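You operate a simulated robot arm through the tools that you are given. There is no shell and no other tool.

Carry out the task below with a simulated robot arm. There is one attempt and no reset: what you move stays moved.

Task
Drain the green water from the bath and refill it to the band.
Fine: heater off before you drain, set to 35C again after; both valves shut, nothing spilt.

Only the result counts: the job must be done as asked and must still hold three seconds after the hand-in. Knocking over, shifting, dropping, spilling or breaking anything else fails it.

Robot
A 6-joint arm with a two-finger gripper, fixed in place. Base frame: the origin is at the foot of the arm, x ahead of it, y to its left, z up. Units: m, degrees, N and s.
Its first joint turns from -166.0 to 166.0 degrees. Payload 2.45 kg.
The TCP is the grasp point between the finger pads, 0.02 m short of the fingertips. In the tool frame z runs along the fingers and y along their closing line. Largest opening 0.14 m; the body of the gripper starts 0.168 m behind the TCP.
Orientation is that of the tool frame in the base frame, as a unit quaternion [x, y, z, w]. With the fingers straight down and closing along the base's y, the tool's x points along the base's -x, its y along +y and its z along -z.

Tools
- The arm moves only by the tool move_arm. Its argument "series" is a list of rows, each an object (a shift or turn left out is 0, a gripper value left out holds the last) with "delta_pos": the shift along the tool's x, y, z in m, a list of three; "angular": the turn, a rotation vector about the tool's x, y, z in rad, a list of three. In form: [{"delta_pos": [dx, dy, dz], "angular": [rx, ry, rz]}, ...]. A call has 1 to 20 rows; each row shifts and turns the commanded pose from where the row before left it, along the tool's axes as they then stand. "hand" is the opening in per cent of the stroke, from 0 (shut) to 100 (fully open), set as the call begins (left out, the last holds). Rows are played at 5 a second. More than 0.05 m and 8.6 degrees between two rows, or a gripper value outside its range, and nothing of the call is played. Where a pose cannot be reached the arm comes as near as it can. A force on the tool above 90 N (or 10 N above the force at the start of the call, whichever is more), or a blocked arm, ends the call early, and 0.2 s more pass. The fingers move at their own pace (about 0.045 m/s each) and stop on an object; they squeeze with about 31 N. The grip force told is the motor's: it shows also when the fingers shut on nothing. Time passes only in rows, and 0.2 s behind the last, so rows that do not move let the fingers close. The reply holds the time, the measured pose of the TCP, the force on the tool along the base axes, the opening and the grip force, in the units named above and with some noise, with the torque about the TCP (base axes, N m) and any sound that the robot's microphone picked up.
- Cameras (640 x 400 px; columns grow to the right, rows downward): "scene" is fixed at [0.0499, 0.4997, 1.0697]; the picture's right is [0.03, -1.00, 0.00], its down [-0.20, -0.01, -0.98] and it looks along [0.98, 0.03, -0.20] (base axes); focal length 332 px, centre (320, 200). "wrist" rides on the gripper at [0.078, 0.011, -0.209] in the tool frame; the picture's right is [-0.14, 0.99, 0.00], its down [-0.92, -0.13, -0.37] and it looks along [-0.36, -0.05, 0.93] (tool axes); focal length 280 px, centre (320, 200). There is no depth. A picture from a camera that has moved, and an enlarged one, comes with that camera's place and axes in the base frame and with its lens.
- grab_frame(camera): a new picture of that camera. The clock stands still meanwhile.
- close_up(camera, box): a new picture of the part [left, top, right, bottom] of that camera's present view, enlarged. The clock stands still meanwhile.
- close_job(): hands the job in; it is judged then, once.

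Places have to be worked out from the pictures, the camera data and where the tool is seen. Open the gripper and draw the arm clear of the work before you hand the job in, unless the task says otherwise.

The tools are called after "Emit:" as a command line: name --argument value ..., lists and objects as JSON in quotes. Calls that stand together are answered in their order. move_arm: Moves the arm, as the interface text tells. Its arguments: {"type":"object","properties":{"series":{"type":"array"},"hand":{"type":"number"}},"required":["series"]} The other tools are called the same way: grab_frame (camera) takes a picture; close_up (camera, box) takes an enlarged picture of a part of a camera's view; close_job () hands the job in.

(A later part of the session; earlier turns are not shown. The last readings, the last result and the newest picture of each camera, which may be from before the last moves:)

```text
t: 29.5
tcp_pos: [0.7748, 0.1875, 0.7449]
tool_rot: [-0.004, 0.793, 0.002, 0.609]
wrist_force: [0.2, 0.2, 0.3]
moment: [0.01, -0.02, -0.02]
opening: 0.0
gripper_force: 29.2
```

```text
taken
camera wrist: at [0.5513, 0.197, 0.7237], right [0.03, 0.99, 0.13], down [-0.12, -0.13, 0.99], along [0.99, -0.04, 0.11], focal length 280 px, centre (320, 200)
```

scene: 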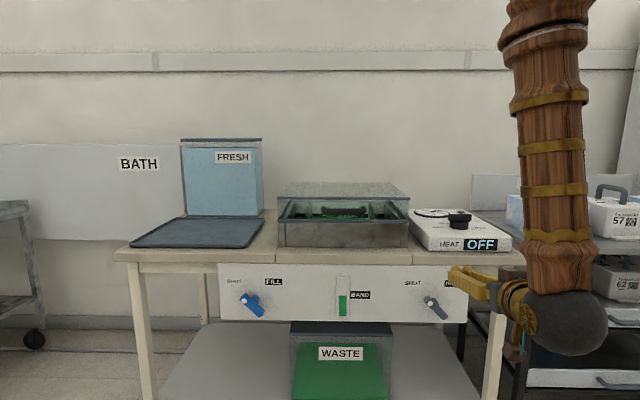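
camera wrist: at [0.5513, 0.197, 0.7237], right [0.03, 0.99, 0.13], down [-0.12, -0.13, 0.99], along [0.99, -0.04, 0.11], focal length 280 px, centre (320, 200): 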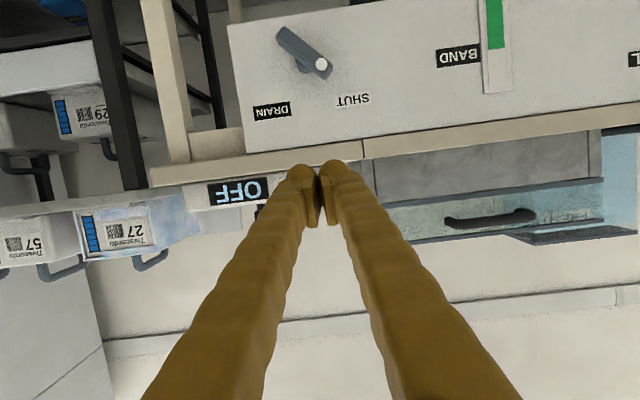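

The arm reaches well here. The panel face is at x≈0.98 and the drain handle centre at about (0.945, 0.187, 0.566). I level the tool, go down to handle height, open part way and roll −43° to match the handle.

Emit:
move_arm --hand 50 --series '[{"angular": [0, -0.13, 0]}, {"angular": [0, -0.13, 0]}, {"angular": [0, 0, 0]}, {"delta_pos": [0.0447, 0, 0]}, {"delta_pos": [0.0447, 0, 0]}, {"delta_pos": [0.0447, 0, 0]}, {"delta_pos": [0.0447, 0, 0]}, {"angular": [0, 0, 0]}, {"angular": [0, 0, -0.125]}, {"angular": [0, 0, -0.125]}, {"angular": [0, 0, -0.125]}, {"angular": [0, 0, -0.125]}, {"angular": [0, 0, -0.125]}, {"angular": [0, 0, -0.125]}, {"angular": [0, 0, 0]}, {"angular": [0, 0, 0]}]'

Emit:
grab_frame --camera "scene"

Emit:
grab_frame --camera "wrist"

```text
t: 32.9
tcp_pos: [0.7738, 0.1899, 0.5658]
tool_rot: [-0.262, 0.658, -0.26, 0.657]
wrist_force: [0.6, -0.5, 0.8]
moment: [0.0, 0.0, -0.01]
opening: 0.0701
gripper_force: 0.1
```

```text
taken
```

scene: 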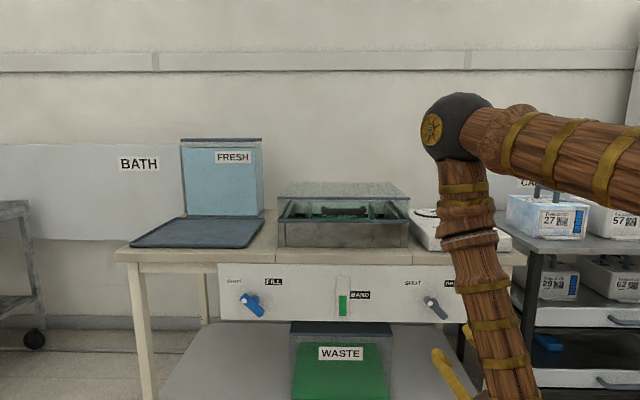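

```text
taken
camera wrist: at [0.5648, 0.1429, 0.5022], right [-0.01, 0.82, -0.58], down [-0.37, 0.54, 0.76], along [0.93, 0.22, 0.3], focal length 280 px, centre (320, 200)
```

wrist: 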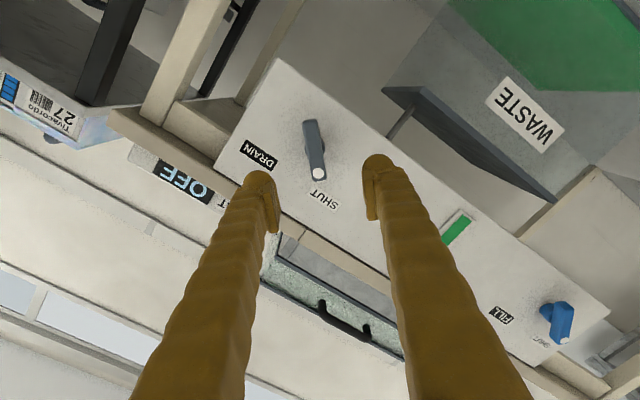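

The handle is parallel with the tool's x axis, so the roll matches; its centre sits about +7 mm x, −8 mm y from the tool axis. I correct this, move in to 5 cm short of it and look.

Emit:
move_arm --series '[{"delta_pos": [0.006, -0.008, 0.03]}, {"delta_pos": [0, 0, 0.045]}, {"delta_pos": [0, 0, 0.045]}, {"angular": [0, 0, 0]}, {"angular": [0, 0, 0]}]'

Emit:
grab_frame --camera "wrist"

Emit:
grab_frame --camera "scene"

```text
t: 34.1
tcp_pos: [0.8937, 0.1814, 0.5665]
tool_rot: [-0.262, 0.657, -0.258, 0.658]
wrist_force: [0.4, -0.8, 0.4]
moment: [0.0, -0.01, 0.02]
opening: 0.0699
gripper_force: 0.0
```

```text
taken
camera wrist: at [0.6846, 0.1342, 0.5013], right [-0.01, 0.82, -0.58], down [-0.37, 0.53, 0.76], along [0.93, 0.22, 0.3], focal length 280 px, centre (320, 200)
```

wrist: 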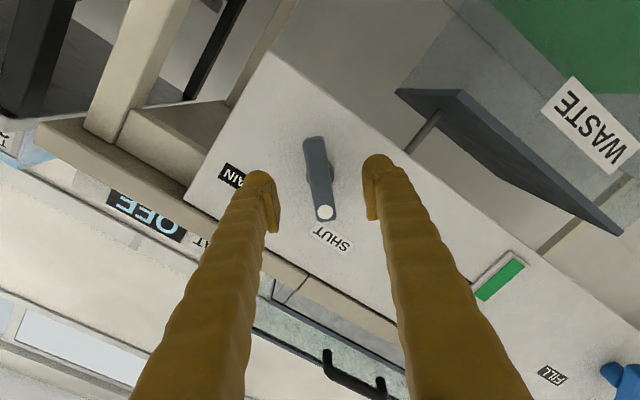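

```text
taken
```

scene: 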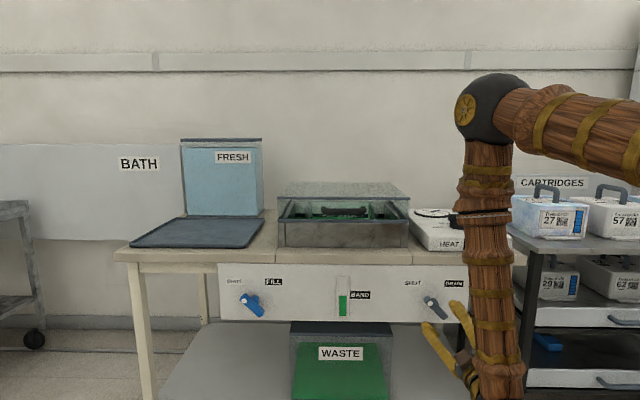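

The handle is now centred on the tool axis. I go in 5 cm and close on it.

Emit:
move_arm --series '[{"delta_pos": [0, 0, 0.025]}, {"delta_pos": [0, 0, 0.025]}, {"angular": [0, 0, 0]}, {"angular": [0, 0, 0]}]'

Emit:
move_arm --hand 0 --series '[{"angular": [0, 0, 0]}, {"angular": [0, 0, 0]}, {"angular": [0, 0, 0]}, {"angular": [0, 0, 0]}, {"angular": [0, 0, 0]}]'

Emit:
grab_frame --camera "wrist"

Emit:
close_up --camera "scene" --box '[320, 260, 500, 370]'

```text
t: 35.1
tcp_pos: [0.942, 0.1807, 0.5669]
tool_rot: [-0.262, 0.657, -0.259, 0.658]
wrist_force: [-0.4, 0.2, -0.5]
moment: [0.01, -0.01, -0.03]
opening: 0.0702
gripper_force: 0.0
```

```text
t: 36.3
tcp_pos: [0.9431, 0.1813, 0.567]
tool_rot: [-0.263, 0.657, -0.258, 0.657]
wrist_force: [-11.0, 7.1, -3.0]
moment: [-0.06, -0.15, 0.11]
opening: 0.0202
gripper_force: 43.6
```

```text
taken
camera wrist: at [0.7341, 0.1341, 0.502], right [-0.01, 0.82, -0.58], down [-0.37, 0.53, 0.76], along [0.93, 0.22, 0.3], focal length 280 px, centre (320, 200)
```

wrist: 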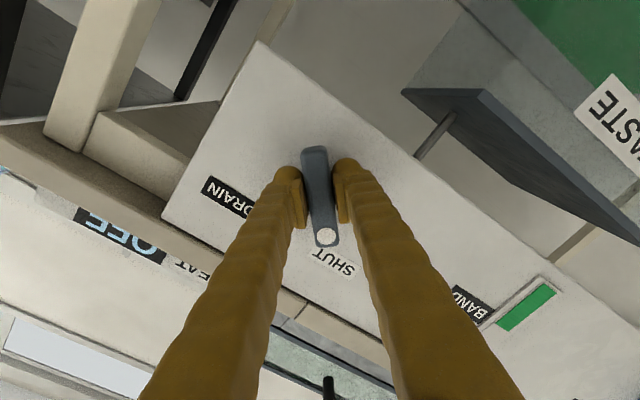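

```text
3.56 times, centred on (410, 315) of scene
camera zoom: at [0.0499, 0.4997, 1.0697], right [0.03, -1.0, 0.0], down [-0.2, -0.01, -0.98], along [0.98, 0.03, -0.2], focal length 1180 px, centre (0, -209)
```

zoom: 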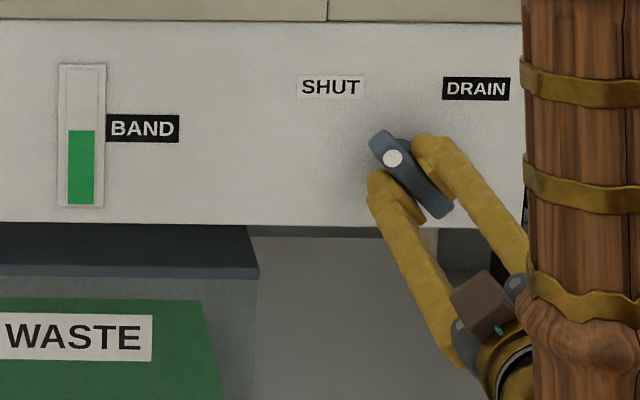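

The gripper holds the handle by its middle. I turn it clockwise toward DRAIN in small steps and check force and gauge.

Emit:
move_arm --series '[{"angular": [0, 0, 0.13]}, {"angular": [0, 0, 0.13]}, {"angular": [0, 0, 0.13]}, {"angular": [0, 0, 0.13]}, {"angular": [0, 0, 0]}]'

Emit:
grab_frame --camera "scene"

Emit:
close_up --camera "scene" --box '[320, 260, 500, 370]'

```text
t: 37.5
tcp_pos: [0.9435, 0.1835, 0.5658]
tool_rot: [-0.086, 0.703, -0.079, 0.701]
wrist_force: [-45.5, 42.4, -23.1]
moment: [-0.25, 0.16, 0.42]
opening: 0.02
gripper_force: 44.9
```

```text
taken
```

scene: 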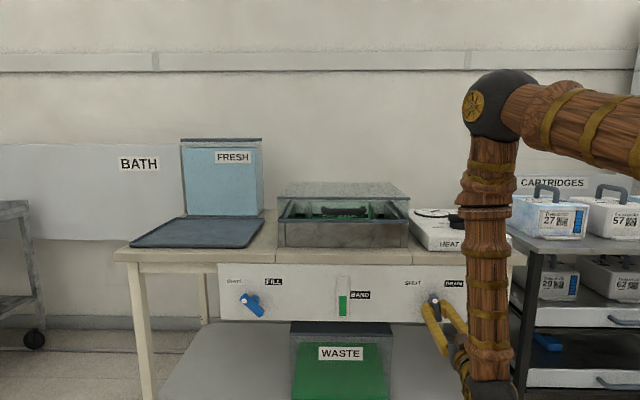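

```text
3.56 times, centred on (410, 315) of scene
camera zoom: at [0.0499, 0.4997, 1.0697], right [0.03, -1.0, 0.0], down [-0.2, -0.01, -0.98], along [0.98, 0.03, -0.2], focal length 1180 px, centre (0, -209)
```

zoom: 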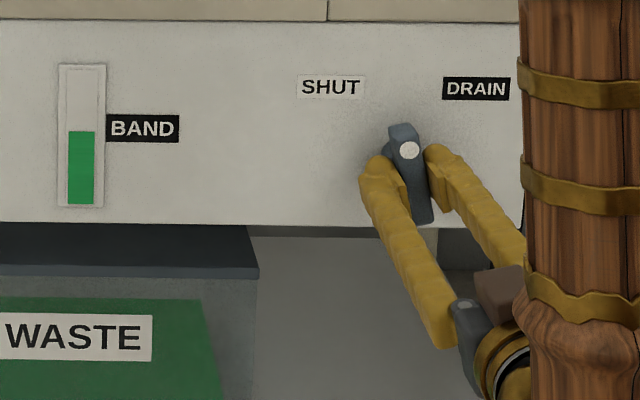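

Turning works, but side forces of about 45 N show my grip point is a few millimetres off the pivot. I shift the commanded pose to relieve them.

Emit:
move_arm --series '[{"delta_pos": [0.001, 0.003, -0.002]}, {"angular": [0, 0, 0]}, {"angular": [0, 0, 0]}]'

Emit:
close_up --camera "scene" --box '[325, 270, 380, 325]'

```text
t: 38.3
tcp_pos: [0.9439, 0.184, 0.5648]
tool_rot: [-0.084, 0.702, -0.08, 0.702]
wrist_force: [-12.5, 24.9, -19.8]
moment: [-0.11, 0.09, 0.16]
opening: 0.0198
gripper_force: 45.3
```

```text
7.27 times, centred on (352, 298) of scene
camera zoom: at [0.0499, 0.4997, 1.0697], right [0.03, -1.0, 0.0], down [-0.2, -0.01, -0.98], along [0.98, 0.03, -0.2], focal length 2413 px, centre (84, -509)
```

zoom: 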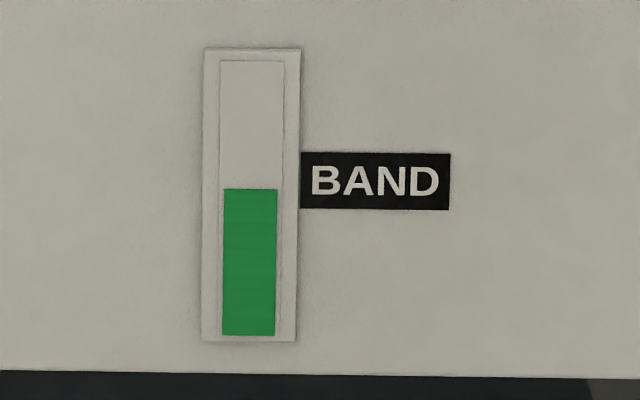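

It is draining. I open slightly, recentre on the pivot (estimated y≈0.1875, z≈0.571), and regrip before turning further.

Emit:
move_arm --hand 30 --series '[{"angular": [0, 0, 0]}, {"angular": [0, 0, 0]}, {"delta_pos": [-0.006, 0.002, 0]}, {"angular": [0, 0, 0]}]'

Emit:
close_up --camera "wrist" --box '[220, 100, 420, 260]'

Emit:
close_up --camera "scene" --box '[320, 260, 500, 370]'

```text
t: 39.3
tcp_pos: [0.9429, 0.1878, 0.5696]
tool_rot: [-0.084, 0.702, -0.08, 0.702]
wrist_force: [-0.4, -0.3, 0.5]
moment: [-0.03, 0.0, -0.02]
opening: 0.0422
gripper_force: 0.1
```

```text
2.50 times, centred on (320, 180) of wrist
camera zoom: at [0.7328, 0.1786, 0.4915], right [-0.01, 1.0, -0.09], down [-0.37, 0.09, 0.93], along [0.93, 0.04, 0.37], focal length 701 px, centre (320, 250)
```

zoom: 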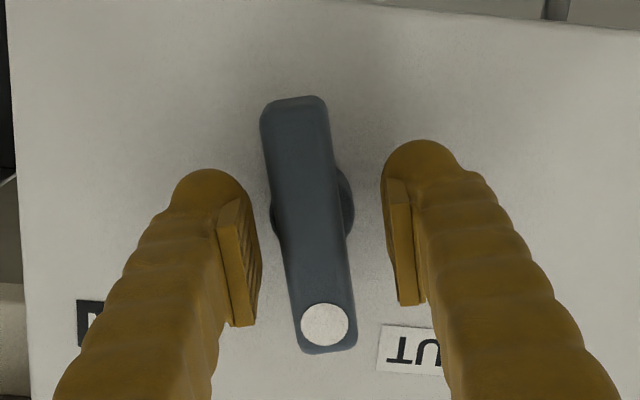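

```text
3.56 times, centred on (410, 315) of scene
camera zoom: at [0.0499, 0.4997, 1.0697], right [0.03, -1.0, 0.0], down [-0.2, -0.01, -0.98], along [0.98, 0.03, -0.2], focal length 1180 px, centre (0, -209)
```

zoom: 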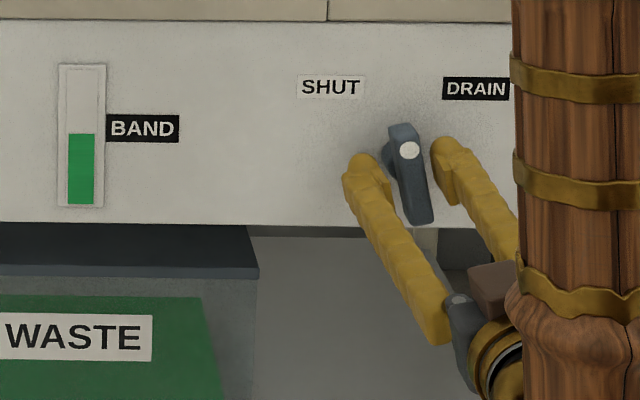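

Seen up close, the stem axis sits about +5 mm x, −2.5 mm y from the tool axis, i.e. near (0.1845, 0.565). I move there, regrip and turn on toward DRAIN.

Emit:
move_arm --series '[{"delta_pos": [0.005, -0.0025, 0]}, {"angular": [0, 0, 0]}]'

Emit:
move_arm --hand 0 --series '[{"angular": [0, 0, 0]}, {"angular": [0, 0, 0]}, {"angular": [0, 0, 0]}, {"angular": [0, 0, 0.13]}, {"angular": [0, 0, 0.13]}, {"angular": [0, 0, 0.13]}, {"angular": [0, 0, 0]}]'

Emit:
close_up --camera "scene" --box '[320, 260, 500, 370]'

```text
t: 39.9
tcp_pos: [0.9412, 0.1842, 0.5654]
tool_rot: [-0.084, 0.703, -0.08, 0.702]
wrist_force: [0.1, -0.4, 1.1]
moment: [0.02, -0.03, 0.04]
opening: 0.042
gripper_force: 0.0
```

```text
t: 41.5
tcp_pos: [0.9422, 0.1845, 0.5659]
tool_rot: [0.054, 0.706, 0.059, 0.704]
wrist_force: [24.9, 25.1, -20.0]
moment: [-0.1, 0.32, 0.19]
opening: 0.0202
gripper_force: 45.0
```

```text
3.56 times, centred on (410, 315) of scene
camera zoom: at [0.0499, 0.4997, 1.0697], right [0.03, -1.0, 0.0], down [-0.2, -0.01, -0.98], along [0.98, 0.03, -0.2], focal length 1180 px, centre (0, -209)
```

zoom: 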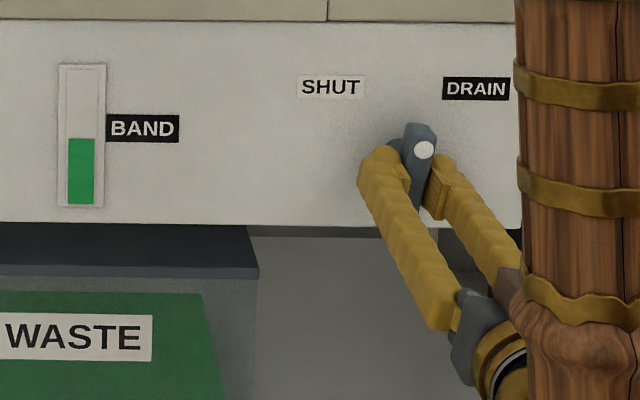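

It's turning well with moderate forces; I continue to fully open with a small relief shift.

Emit:
move_arm --series '[{"delta_pos": [0.001, 0.0015, 0.001], "angular": [0, 0, 0.13]}, {"angular": [0, 0, 0.13]}, {"angular": [0, 0, 0.13]}, {"angular": [0, 0, 0.13]}, {"angular": [0, 0, 0.1]}, {"angular": [0, 0, 0]}]'

Emit:
close_up --camera "scene" --box '[320, 260, 500, 370]'

Emit:
grab_frame --camera "scene"

```text
t: 42.9
tcp_pos: [0.9434, 0.1883, 0.5677]
tool_rot: [0.266, 0.655, 0.271, 0.653]
wrist_force: [-29.5, 58.0, 27.5]
moment: [-0.24, -0.31, 0.82]
opening: 0.0202
gripper_force: 45.3
```

```text
3.56 times, centred on (410, 315) of scene
camera zoom: at [0.0499, 0.4997, 1.0697], right [0.03, -1.0, 0.0], down [-0.2, -0.01, -0.98], along [0.98, 0.03, -0.2], focal length 1180 px, centre (0, -209)
```

zoom: 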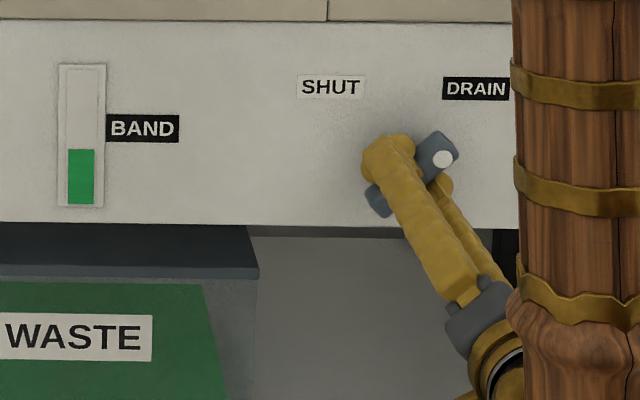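

```text
taken
```

scene: 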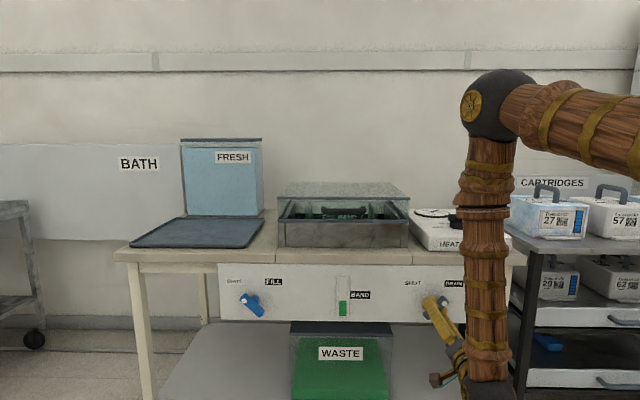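

Drain is fully open and the gauge is falling. I relieve the side force, release the handle and watch the waste level and gauge.

Emit:
move_arm --hand 25 --series '[{"delta_pos": [0.001, 0.0025, 0]}, {"angular": [0, 0, 0]}, {"angular": [0, 0, 0]}, {"angular": [0, 0, 0]}]'

Emit:
close_up --camera "scene" --box '[270, 260, 450, 400]'

Emit:
close_up --camera "wrist" --box '[220, 100, 420, 260]'

Emit:
grab_frame --camera "wrist"

```text
t: 43.9
tcp_pos: [0.9429, 0.1877, 0.567]
tool_rot: [0.266, 0.655, 0.269, 0.653]
wrist_force: [0.0, 0.0, 0.1]
moment: [0.02, 0.01, 0.01]
opening: 0.0349
gripper_force: 0.1
```

```text
2.86 times, centred on (360, 330) of scene
camera zoom: at [0.0499, 0.4997, 1.0697], right [0.03, -1.0, 0.0], down [-0.2, -0.01, -0.98], along [0.98, 0.03, -0.2], focal length 948 px, centre (206, -171)
```

zoom: 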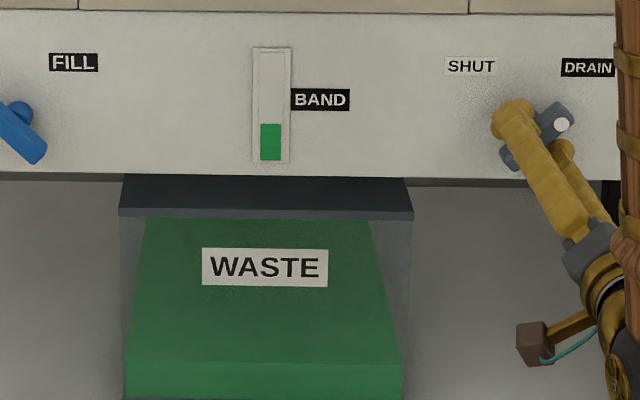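

```text
2.50 times, centred on (320, 180) of wrist
camera zoom: at [0.7327, 0.2491, 0.5183], right [0.0, 0.61, 0.79], down [-0.36, -0.74, 0.57], along [0.93, -0.29, 0.22], focal length 701 px, centre (320, 250)
```

zoom: 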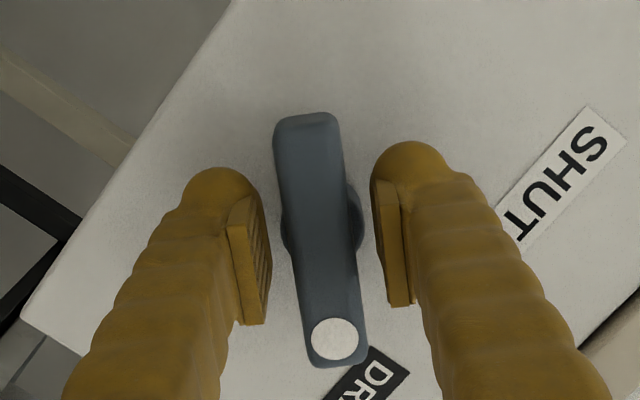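

```text
taken
camera wrist: at [0.7327, 0.2491, 0.5183], right [0.0, 0.61, 0.79], down [-0.36, -0.74, 0.57], along [0.93, -0.29, 0.22], focal length 280 px, centre (320, 200)
```

wrist: 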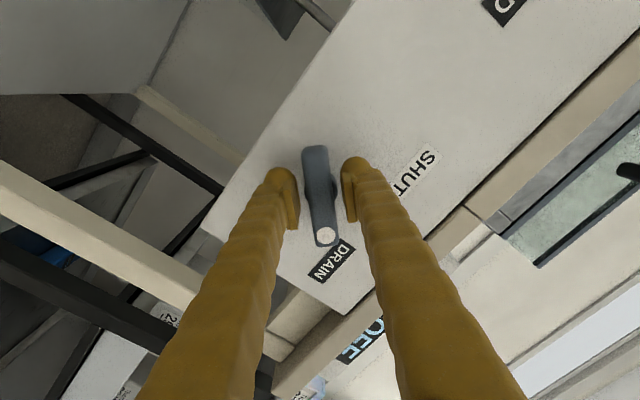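

The waste tank has ample room and the gauge is dropping steadily. The grip centre matches the pivot at about (0.187, 0.566). I wait 4 s.

Emit:
move_arm --series '[{"angular": [0, 0, 0]}, {"angular": [0, 0, 0]}, {"angular": [0, 0, 0]}, {"angular": [0, 0, 0]}, {"angular": [0, 0, 0]}, {"angular": [0, 0, 0]}, {"angular": [0, 0, 0]}, {"angular": [0, 0, 0]}, {"angular": [0, 0, 0]}, {"angular": [0, 0, 0]}, {"angular": [0, 0, 0]}, {"angular": [0, 0, 0]}, {"angular": [0, 0, 0]}, {"angular": [0, 0, 0]}, {"angular": [0, 0, 0]}, {"angular": [0, 0, 0]}, {"angular": [0, 0, 0]}, {"angular": [0, 0, 0]}, {"angular": [0, 0, 0]}, {"angular": [0, 0, 0]}]'

Emit:
close_up --camera "scene" --box '[270, 260, 450, 400]'

Emit:
close_up --camera "scene" --box '[260, 170, 420, 260]'

```text
t: 48.1
tcp_pos: [0.9437, 0.1879, 0.5658]
tool_rot: [0.266, 0.656, 0.269, 0.653]
wrist_force: [0.2, -0.5, -1.3]
moment: [0.02, -0.03, 0.04]
opening: 0.035
gripper_force: 0.0
```

```text
2.86 times, centred on (360, 330) of scene
camera zoom: at [0.0499, 0.4997, 1.0697], right [0.03, -1.0, 0.0], down [-0.2, -0.01, -0.98], along [0.98, 0.03, -0.2], focal length 948 px, centre (206, -171)
```

zoom: 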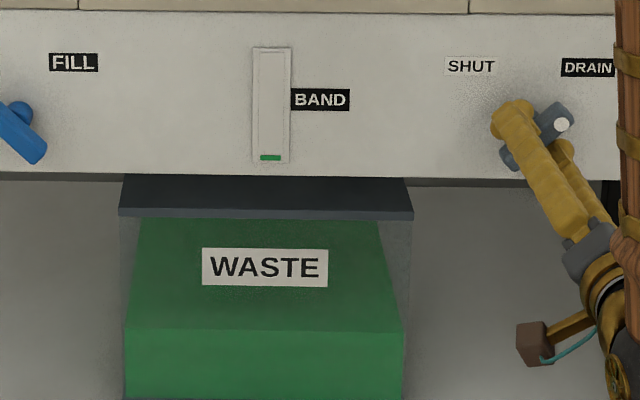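

```text
4.00 times, centred on (340, 215) of scene
camera zoom: at [0.0499, 0.4997, 1.0697], right [0.03, -1.0, 0.0], down [-0.2, -0.01, -0.98], along [0.98, 0.03, -0.2], focal length 1327 px, centre (240, 140)
```

zoom: 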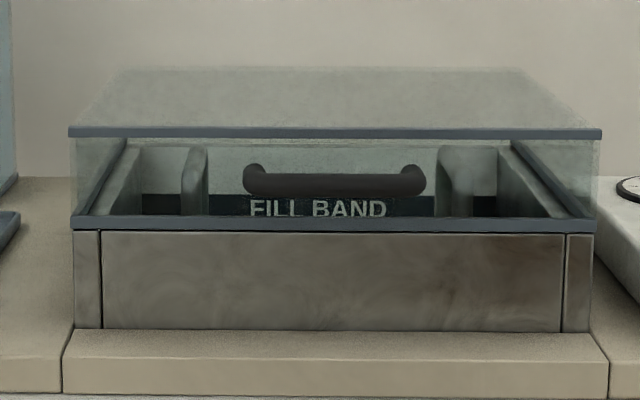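

Nearly empty now. I wait another 2.4 s for the rest to drain.

Emit:
move_arm --series '[{"angular": [0, 0, 0]}, {"angular": [0, 0, 0]}, {"angular": [0, 0, 0]}, {"angular": [0, 0, 0]}, {"angular": [0, 0, 0]}, {"angular": [0, 0, 0]}, {"angular": [0, 0, 0]}, {"angular": [0, 0, 0]}, {"angular": [0, 0, 0]}, {"angular": [0, 0, 0]}, {"angular": [0, 0, 0]}]'

Emit:
close_up --camera "scene" --box '[325, 270, 380, 325]'

Emit:
close_up --camera "scene" --box '[270, 260, 450, 400]'

```text
t: 50.5
tcp_pos: [0.9432, 0.1882, 0.5667]
tool_rot: [0.266, 0.656, 0.269, 0.654]
wrist_force: [-0.6, 1.1, -0.8]
moment: [0.01, 0.01, -0.01]
opening: 0.0349
gripper_force: 0.0
```

```text
7.27 times, centred on (352, 298) of scene
camera zoom: at [0.0499, 0.4997, 1.0697], right [0.03, -1.0, 0.0], down [-0.2, -0.01, -0.98], along [0.98, 0.03, -0.2], focal length 2413 px, centre (84, -509)
```

zoom: 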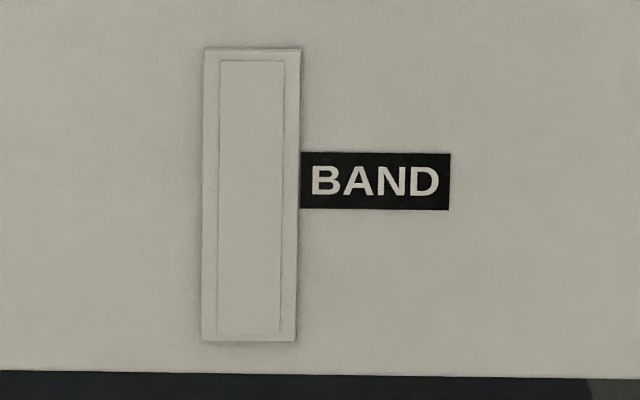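

```text
2.86 times, centred on (360, 330) of scene
camera zoom: at [0.0499, 0.4997, 1.0697], right [0.03, -1.0, 0.0], down [-0.2, -0.01, -0.98], along [0.98, 0.03, -0.2], focal length 948 px, centre (206, -171)
```

zoom: 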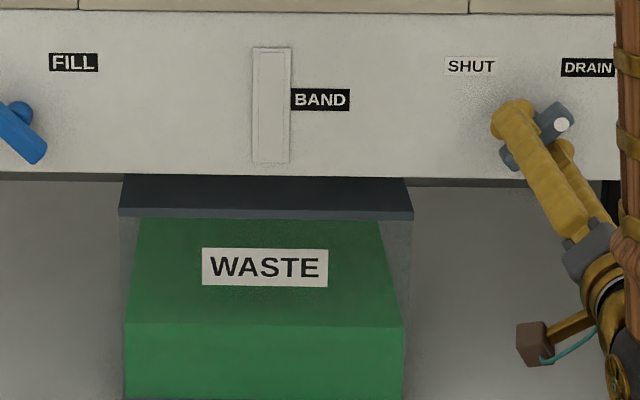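

The bath is empty. I grip the handle again and turn it back counter-clockwise to SHUT.

Emit:
move_arm --hand 0 --series '[{"delta_pos": [0.0005, 0.001, 0]}, {"angular": [0, 0, 0]}, {"angular": [0, 0, 0]}, {"angular": [0, 0, -0.13]}, {"angular": [0, 0, -0.13]}, {"angular": [0, 0, -0.13]}, {"angular": [0, 0, -0.13]}, {"angular": [0, 0, 0]}]'

Emit:
close_up --camera "scene" --box '[270, 260, 450, 400]'

```text
t: 52.3
tcp_pos: [0.9436, 0.1862, 0.5639]
tool_rot: [0.089, 0.703, 0.091, 0.7]
wrist_force: [9.8, -66.1, -39.3]
moment: [0.4, 0.61, -0.53]
opening: 0.0203
gripper_force: 45.4
```

```text
2.86 times, centred on (360, 330) of scene
camera zoom: at [0.0499, 0.4997, 1.0697], right [0.03, -1.0, 0.0], down [-0.2, -0.01, -0.98], along [0.98, 0.03, -0.2], focal length 948 px, centre (206, -171)
```

zoom: 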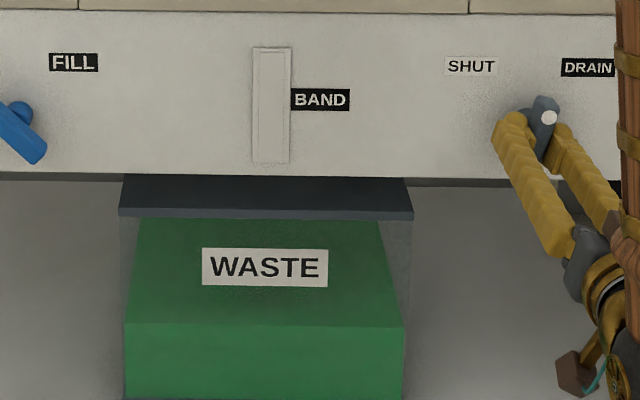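

The force now points the other way, so the pivot lies slightly toward −y and −z. I relieve it and continue.

Emit:
move_arm --series '[{"delta_pos": [0.002, -0.0042, 0]}, {"angular": [0, 0, 0]}]'

Emit:
move_arm --series '[{"angular": [0, 0, -0.13]}, {"angular": [0, 0, -0.13]}, {"angular": [0, 0, -0.13]}, {"angular": [0, 0, 0]}]'

```text
t: 52.9
tcp_pos: [0.9437, 0.1861, 0.5643]
tool_rot: [0.088, 0.702, 0.093, 0.701]
wrist_force: [-32.1, -39.8, -3.0]
moment: [0.23, -0.08, -0.57]
opening: 0.02
gripper_force: 44.8
```

```text
t: 53.9
tcp_pos: [0.9438, 0.1837, 0.5657]
tool_rot: [-0.049, 0.706, -0.046, 0.705]
wrist_force: [-25.3, -53.6, 6.5]
moment: [0.31, -0.07, -0.63]
opening: 0.0203
gripper_force: 45.0
```

Emit:
move_arm --series '[{"delta_pos": [0, -0.003, -0.001]}, {"angular": [0, 0, -0.13]}, {"angular": [0, 0, -0.13]}, {"angular": [0, 0, -0.13]}, {"angular": [0, 0, 0]}]'

Emit:
close_up --camera "scene" --box '[320, 260, 500, 370]'

```text
t: 55.1
tcp_pos: [0.9433, 0.1817, 0.5649]
tool_rot: [-0.185, 0.682, -0.181, 0.684]
wrist_force: [33.4, -22.7, 4.8]
moment: [0.13, 0.01, -0.18]
opening: 0.0203
gripper_force: 45.1
```

```text
3.56 times, centred on (410, 315) of scene
camera zoom: at [0.0499, 0.4997, 1.0697], right [0.03, -1.0, 0.0], down [-0.2, -0.01, -0.98], along [0.98, 0.03, -0.2], focal length 1180 px, centre (0, -209)
```

zoom: 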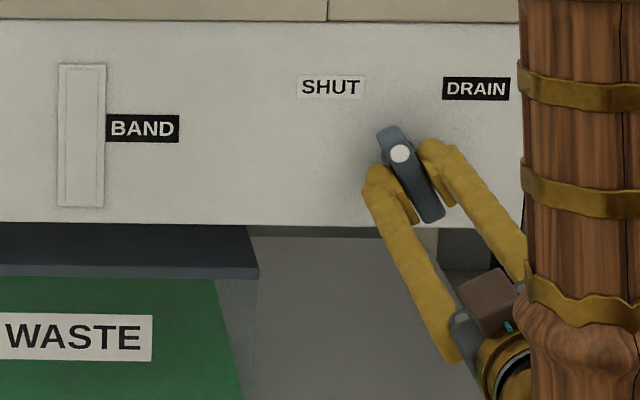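

About 15° remain to SHUT; I finish the turn.

Emit:
move_arm --series '[{"delta_pos": [0, -0.0015, 0.001], "angular": [0, 0, -0.13]}, {"angular": [0, 0, -0.115]}, {"angular": [0, 0, 0]}]'

Emit:
close_up --camera "scene" --box '[395, 270, 475, 325]'

```text
t: 55.9
tcp_pos: [0.9427, 0.1813, 0.5653]
tool_rot: [-0.266, 0.655, -0.263, 0.657]
wrist_force: [-13.3, -18.7, 36.8]
moment: [0.18, -0.54, -0.11]
opening: 0.0202
gripper_force: 45.3
```

```text
7.27 times, centred on (435, 298) of scene
camera zoom: at [0.0499, 0.4997, 1.0697], right [0.03, -1.0, 0.0], down [-0.2, -0.01, -0.98], along [0.98, 0.03, -0.2], focal length 2413 px, centre (-516, -509)
```

zoom: 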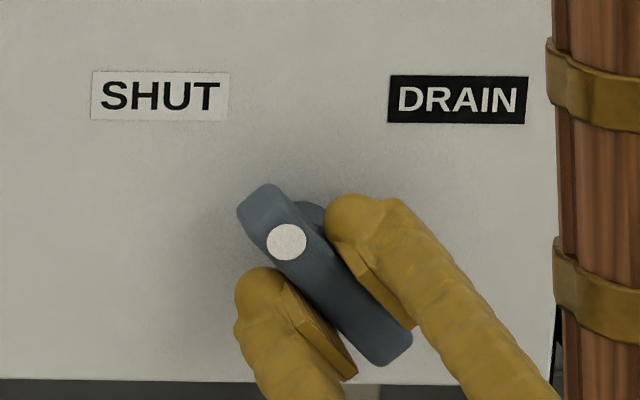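

The handle is back at its original SHUT position within about a degree. I nudge a little more against the stop, then release and back off.

Emit:
move_arm --series '[{"angular": [0, 0, -0.04]}, {"angular": [0, 0, 0]}]'

Emit:
close_up --camera "scene" --box '[395, 270, 475, 325]'

Emit:
move_arm --hand 50 --series '[{"angular": [0, 0, 0]}, {"angular": [0, 0, 0]}, {"angular": [0, 0, 0]}, {"delta_pos": [0, 0, -0.045]}, {"delta_pos": [0, 0, -0.045]}, {"delta_pos": [0, 0, -0.045]}, {"angular": [0, 0, 0]}]'

Emit:
close_up --camera "scene" --box '[395, 270, 475, 325]'

Emit:
grab_frame --camera "wrist"

Emit:
grab_frame --camera "scene"

```text
t: 56.5
tcp_pos: [0.9415, 0.1817, 0.5652]
tool_rot: [-0.28, 0.649, -0.276, 0.651]
wrist_force: [-20.8, -17.5, 42.5]
moment: [0.68, -0.58, -0.12]
opening: 0.0197
gripper_force: 45.2
```

```text
7.27 times, centred on (435, 298) of scene
camera zoom: at [0.0499, 0.4997, 1.0697], right [0.03, -1.0, 0.0], down [-0.2, -0.01, -0.98], along [0.98, 0.03, -0.2], focal length 2413 px, centre (-516, -509)
```

zoom: 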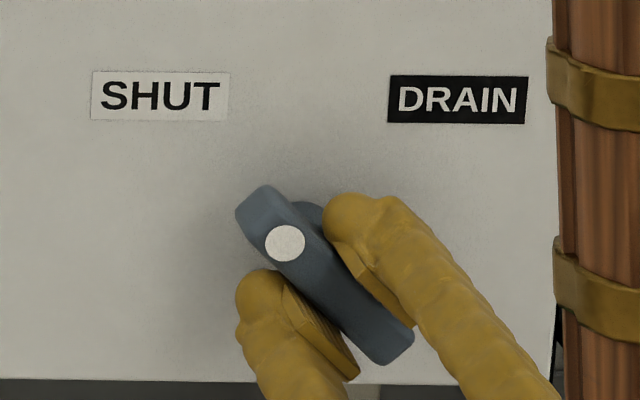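

```text
t: 58.1
tcp_pos: [0.8067, 0.1801, 0.5656]
tool_rot: [-0.279, 0.65, -0.276, 0.651]
wrist_force: [0.2, -0.6, 0.2]
moment: [0.01, 0.02, 0.0]
opening: 0.0698
gripper_force: 0.0
```

```text
7.27 times, centred on (435, 298) of scene
camera zoom: at [0.0499, 0.4997, 1.0697], right [0.03, -1.0, 0.0], down [-0.2, -0.01, -0.98], along [0.98, 0.03, -0.2], focal length 2413 px, centre (-516, -509)
```

zoom: 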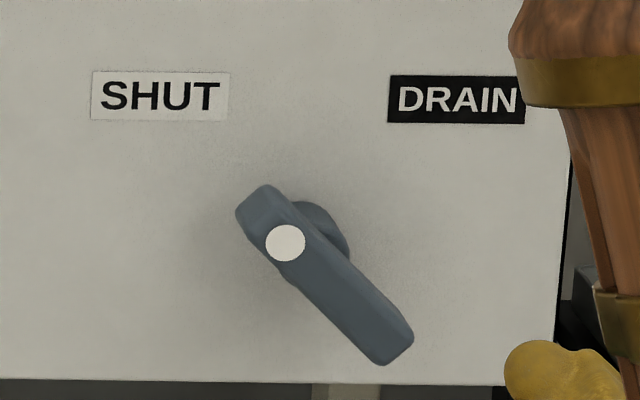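

```text
taken
camera wrist: at [0.5972, 0.1292, 0.5032], right [-0.01, 0.78, -0.62], down [-0.37, 0.58, 0.73], along [0.93, 0.23, 0.29], focal length 280 px, centre (320, 200)
```

wrist: 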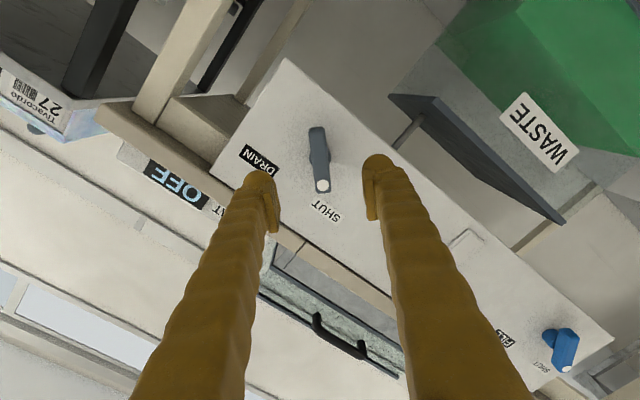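

```text
taken
```

scene: 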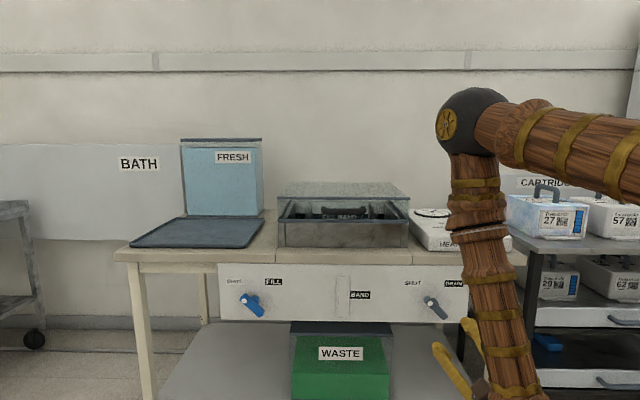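

The drain is shut exactly as at the start. Now I go across to the fill handle, expected near (0.945, 0.727, 0.566), keeping clear of the panel.

Emit:
move_arm --series '[{"delta_pos": [0, 0, -0.04]}, {"delta_pos": [-0.0331, 0.0314, 0]}, {"delta_pos": [-0.0331, 0.0314, 0]}, {"delta_pos": [-0.0331, 0.0314, 0]}, {"delta_pos": [-0.0331, 0.0314, 0]}, {"delta_pos": [-0.0331, 0.0314, 0]}, {"delta_pos": [-0.0331, 0.0314, 0]}, {"angular": [0, 0, 0]}]'

Emit:
grab_frame --camera "wrist"

Emit:
grab_frame --camera "scene"

```text
t: 59.9
tcp_pos: [0.7729, 0.4574, 0.5661]
tool_rot: [-0.28, 0.65, -0.276, 0.651]
wrist_force: [-0.1, -0.4, 0.4]
moment: [-0.01, 0.03, -0.01]
opening: 0.07
gripper_force: 0.0
out of reach, approached as far as the arm can: row 1
```

```text
taken
camera wrist: at [0.5633, 0.4074, 0.5051], right [-0.01, 0.78, -0.62], down [-0.37, 0.58, 0.73], along [0.93, 0.23, 0.29], focal length 280 px, centre (320, 200)
```

wrist: 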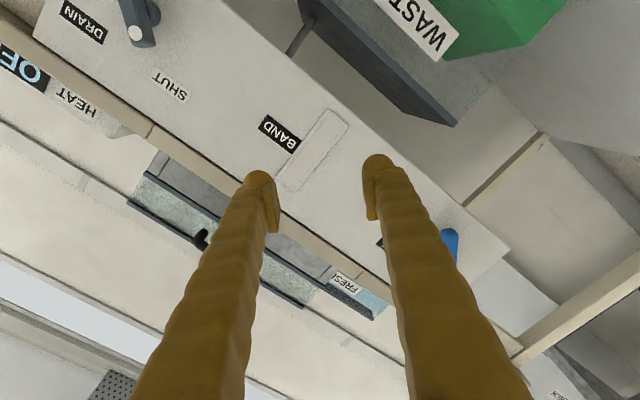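

```text
taken
```

scene: 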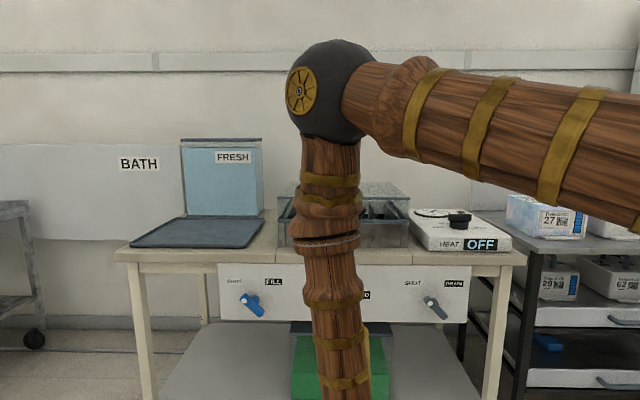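

Emit:
move_arm --series '[{"delta_pos": [-0.0331, 0.0314, 0.003]}, {"delta_pos": [-0.0331, 0.0314, 0.003]}, {"delta_pos": [-0.0331, 0.0314, 0.003]}, {"delta_pos": [-0.0331, 0.0314, 0.003]}, {"delta_pos": [-0.0331, 0.0314, 0.003]}, {"delta_pos": [-0.0294, 0.0279, 0.003]}, {"angular": [0, 0, 0]}, {"angular": [0, 0, 0]}]'

Emit:
grab_frame --camera "wrist"

Emit:
grab_frame --camera "scene"

```text
t: 61.7
tcp_pos: [0.7877, 0.7277, 0.5682]
tool_rot: [-0.28, 0.65, -0.276, 0.65]
wrist_force: [0.3, 0.4, 0.3]
moment: [0.0, -0.01, -0.02]
opening: 0.07
gripper_force: 0.1
```

```text
taken
camera wrist: at [0.578, 0.6756, 0.5063], right [-0.01, 0.78, -0.62], down [-0.37, 0.58, 0.73], along [0.93, 0.23, 0.29], focal length 280 px, centre (320, 200)
```

wrist: 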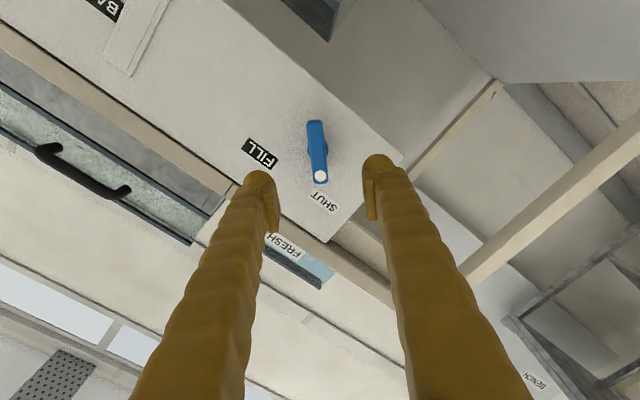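

```text
taken
```

scene: 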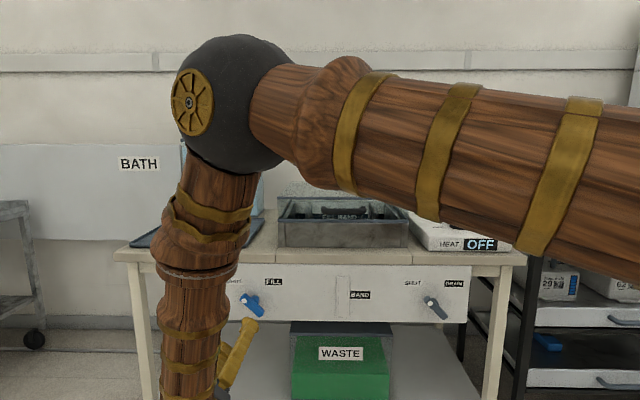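

The fill handle is nearly on the tool axis and the gauge stays visible to the scene camera. I correct by a few millimetres and move in to 5 cm.

Emit:
move_arm --series '[{"delta_pos": [0.003, -0.0015, 0.035]}, {"delta_pos": [0, 0, 0.036]}, {"delta_pos": [0, 0, 0.036]}, {"angular": [0, 0, 0]}, {"angular": [0, 0, 0]}]'

Emit:
close_up --camera "wrist" --box '[220, 100, 420, 260]'

```text
t: 62.9
tcp_pos: [0.896, 0.7238, 0.5679]
tool_rot: [-0.28, 0.65, -0.276, 0.651]
wrist_force: [-0.2, -0.7, 0.5]
moment: [-0.01, -0.01, 0.0]
opening: 0.0699
gripper_force: 0.0
```

```text
2.50 times, centred on (320, 180) of wrist
camera zoom: at [0.6872, 0.6741, 0.5057], right [-0.01, 0.78, -0.62], down [-0.37, 0.58, 0.73], along [0.93, 0.23, 0.29], focal length 701 px, centre (320, 250)
```

zoom: 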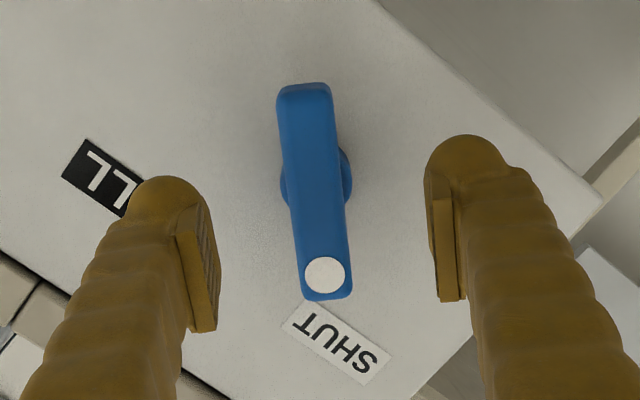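

Centred within 2 mm. I go in and close on the fill handle.

Emit:
move_arm --series '[{"delta_pos": [0.002, -0.001, 0.023]}, {"delta_pos": [0, 0, 0.024]}, {"angular": [0, 0, 0]}]'

Emit:
move_arm --hand 0 --series '[{"angular": [0, 0, 0]}, {"angular": [0, 0, 0]}, {"angular": [0, 0, 0]}, {"angular": [0, 0, 0]}, {"angular": [0, 0, 0]}]'

Emit:
grab_frame --camera "scene"

Emit:
grab_frame --camera "wrist"

```text
t: 63.7
tcp_pos: [0.9441, 0.7203, 0.5664]
tool_rot: [-0.28, 0.65, -0.276, 0.65]
wrist_force: [0.4, -0.4, -0.1]
moment: [0.03, 0.0, -0.01]
opening: 0.07
gripper_force: 0.1
```

```text
t: 64.9
tcp_pos: [0.9421, 0.721, 0.5651]
tool_rot: [-0.28, 0.65, -0.277, 0.65]
wrist_force: [-4.6, -8.3, 6.8]
moment: [0.4, -0.28, -0.2]
opening: 0.0205
gripper_force: 43.5
```

```text
taken
```

scene: 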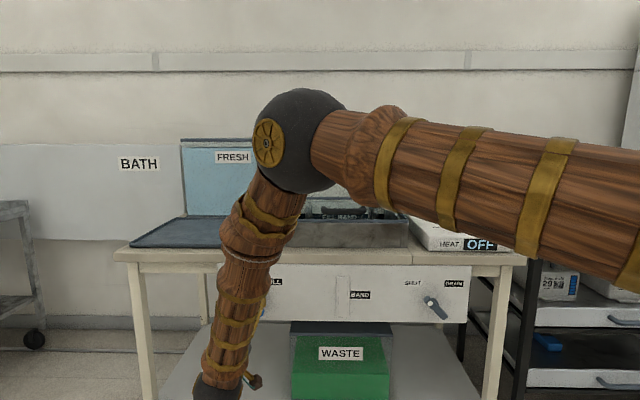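

```text
taken
camera wrist: at [0.734, 0.6706, 0.5041], right [0.0, 0.78, -0.62], down [-0.37, 0.58, 0.73], along [0.93, 0.23, 0.29], focal length 280 px, centre (320, 200)
```

wrist: 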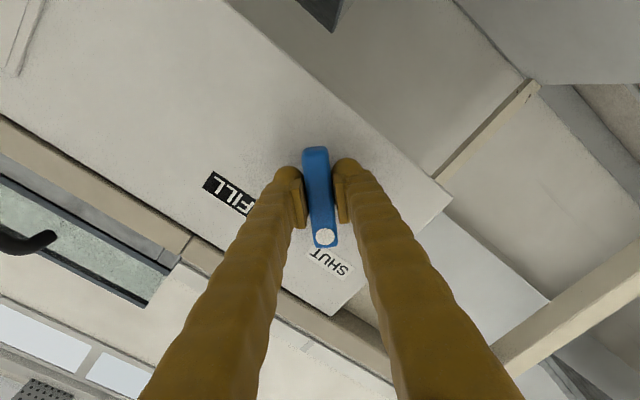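

Gripped, and the gauge remains visible. I open by about 30° and read the gauge.

Emit:
move_arm --series '[{"angular": [0, 0, 0.13]}, {"angular": [0, 0, 0.13]}, {"angular": [0, 0, 0.13]}, {"angular": [0, 0, 0.13]}, {"angular": [0, 0, 0]}]'

Emit:
close_up --camera "scene" --box '[325, 270, 380, 325]'

```text
t: 66.1
tcp_pos: [0.9429, 0.723, 0.565]
tool_rot: [-0.105, 0.7, -0.099, 0.699]
wrist_force: [30.6, 39.7, -27.3]
moment: [-0.29, 0.33, 0.24]
opening: 0.0203
gripper_force: 45.0
```

```text
7.27 times, centred on (352, 298) of scene
camera zoom: at [0.0499, 0.4997, 1.0697], right [0.03, -1.0, 0.0], down [-0.2, -0.01, -0.98], along [0.98, 0.03, -0.2], focal length 2413 px, centre (84, -509)
```

zoom: 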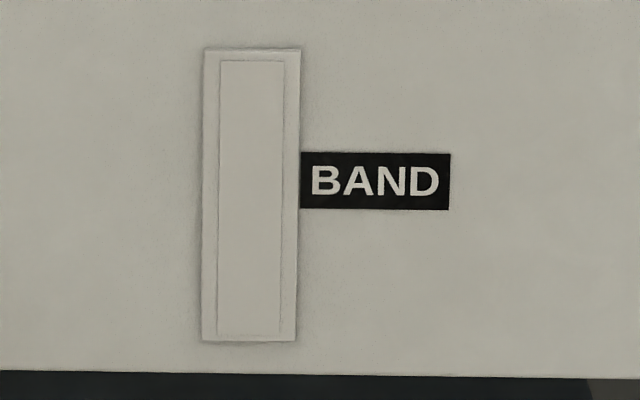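

No visible water yet. I relieve the side force and wait a second.

Emit:
move_arm --series '[{"delta_pos": [0.001, 0.003, 0]}, {"angular": [0, 0, 0]}, {"angular": [0, 0, 0]}, {"angular": [0, 0, 0]}]'

Emit:
close_up --camera "scene" --box '[325, 270, 380, 325]'

Emit:
close_up --camera "scene" --box '[200, 170, 420, 330]'

Emit:
grab_frame --camera "wrist"

```text
t: 67.1
tcp_pos: [0.9441, 0.7231, 0.5654]
tool_rot: [-0.103, 0.7, -0.1, 0.7]
wrist_force: [-40.3, -26.0, 16.8]
moment: [0.16, -0.38, -0.45]
opening: 0.02
gripper_force: 44.4
```

```text
7.27 times, centred on (352, 298) of scene
camera zoom: at [0.0499, 0.4997, 1.0697], right [0.03, -1.0, 0.0], down [-0.2, -0.01, -0.98], along [0.98, 0.03, -0.2], focal length 2413 px, centre (84, -509)
```

zoom: 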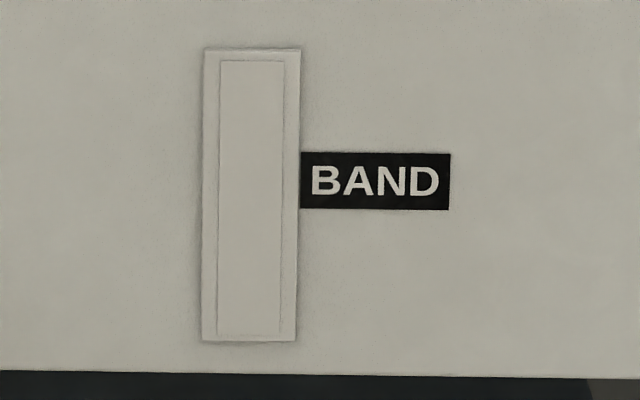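

```text
2.50 times, centred on (310, 250) of scene
camera zoom: at [0.0499, 0.4997, 1.0697], right [0.03, -1.0, 0.0], down [-0.2, -0.01, -0.98], along [0.98, 0.03, -0.2], focal length 830 px, centre (345, 75)
```

zoom: 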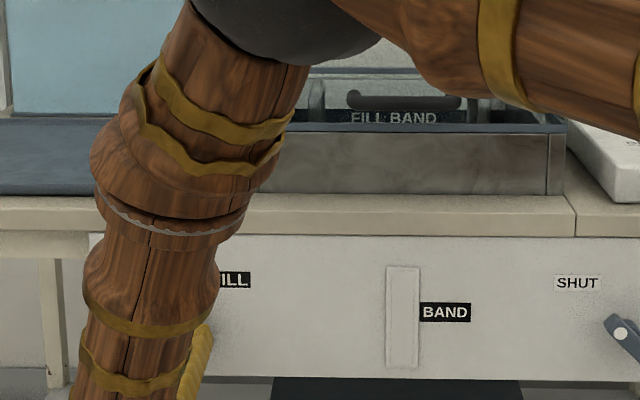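

```text
taken
camera wrist: at [0.7335, 0.7106, 0.4867], right [0.0, 0.99, -0.15], down [-0.37, 0.14, 0.92], along [0.93, 0.06, 0.36], focal length 280 px, centre (320, 200)
```

wrist: 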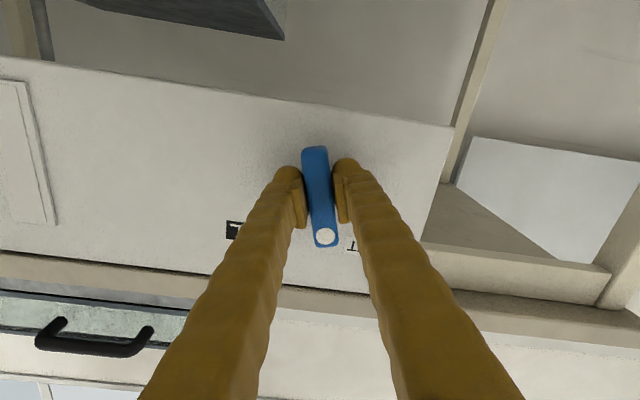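

Still nothing; there may be a dead zone or a delay. I turn about 15° further and watch.

Emit:
move_arm --series '[{"delta_pos": [0, -0.001, -0.001], "angular": [0, 0, 0.13]}, {"angular": [0, 0, 0.13]}, {"angular": [0, 0, 0]}, {"angular": [0, 0, 0]}, {"angular": [0, 0, 0]}]'

Emit:
close_up --camera "scene" --box '[325, 270, 380, 325]'

Emit:
close_up --camera "scene" --box '[270, 200, 420, 250]'

```text
t: 68.3
tcp_pos: [0.9428, 0.7244, 0.5654]
tool_rot: [-0.013, 0.707, -0.007, 0.707]
wrist_force: [33.2, 21.9, -10.7]
moment: [-0.12, 0.15, 0.14]
opening: 0.0199
gripper_force: 44.8
```

```text
7.27 times, centred on (352, 298) of scene
camera zoom: at [0.0499, 0.4997, 1.0697], right [0.03, -1.0, 0.0], down [-0.2, -0.01, -0.98], along [0.98, 0.03, -0.2], focal length 2413 px, centre (84, -509)
```

zoom: 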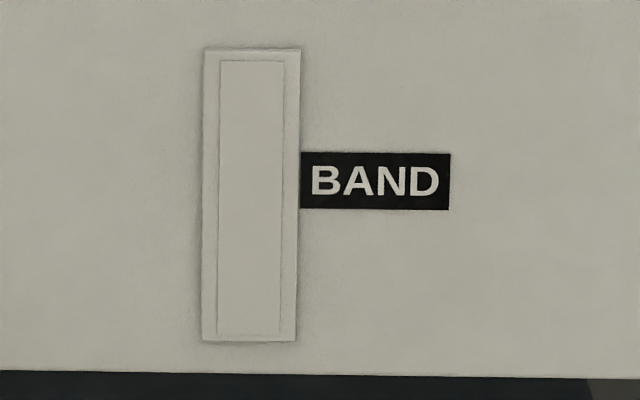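

```text
4.27 times, centred on (345, 225) of scene
camera zoom: at [0.0499, 0.4997, 1.0697], right [0.03, -1.0, 0.0], down [-0.2, -0.01, -0.98], along [0.98, 0.03, -0.2], focal length 1416 px, centre (213, 93)
```

zoom: 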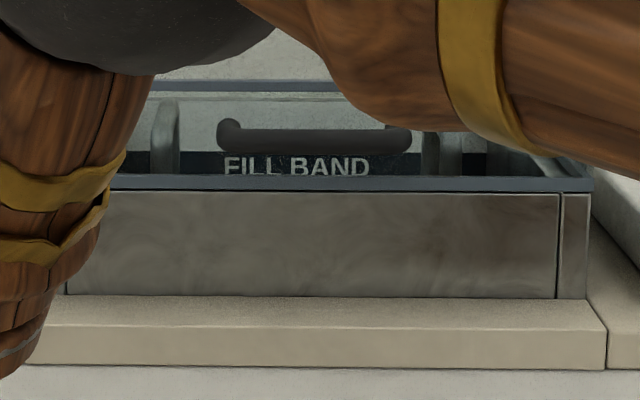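

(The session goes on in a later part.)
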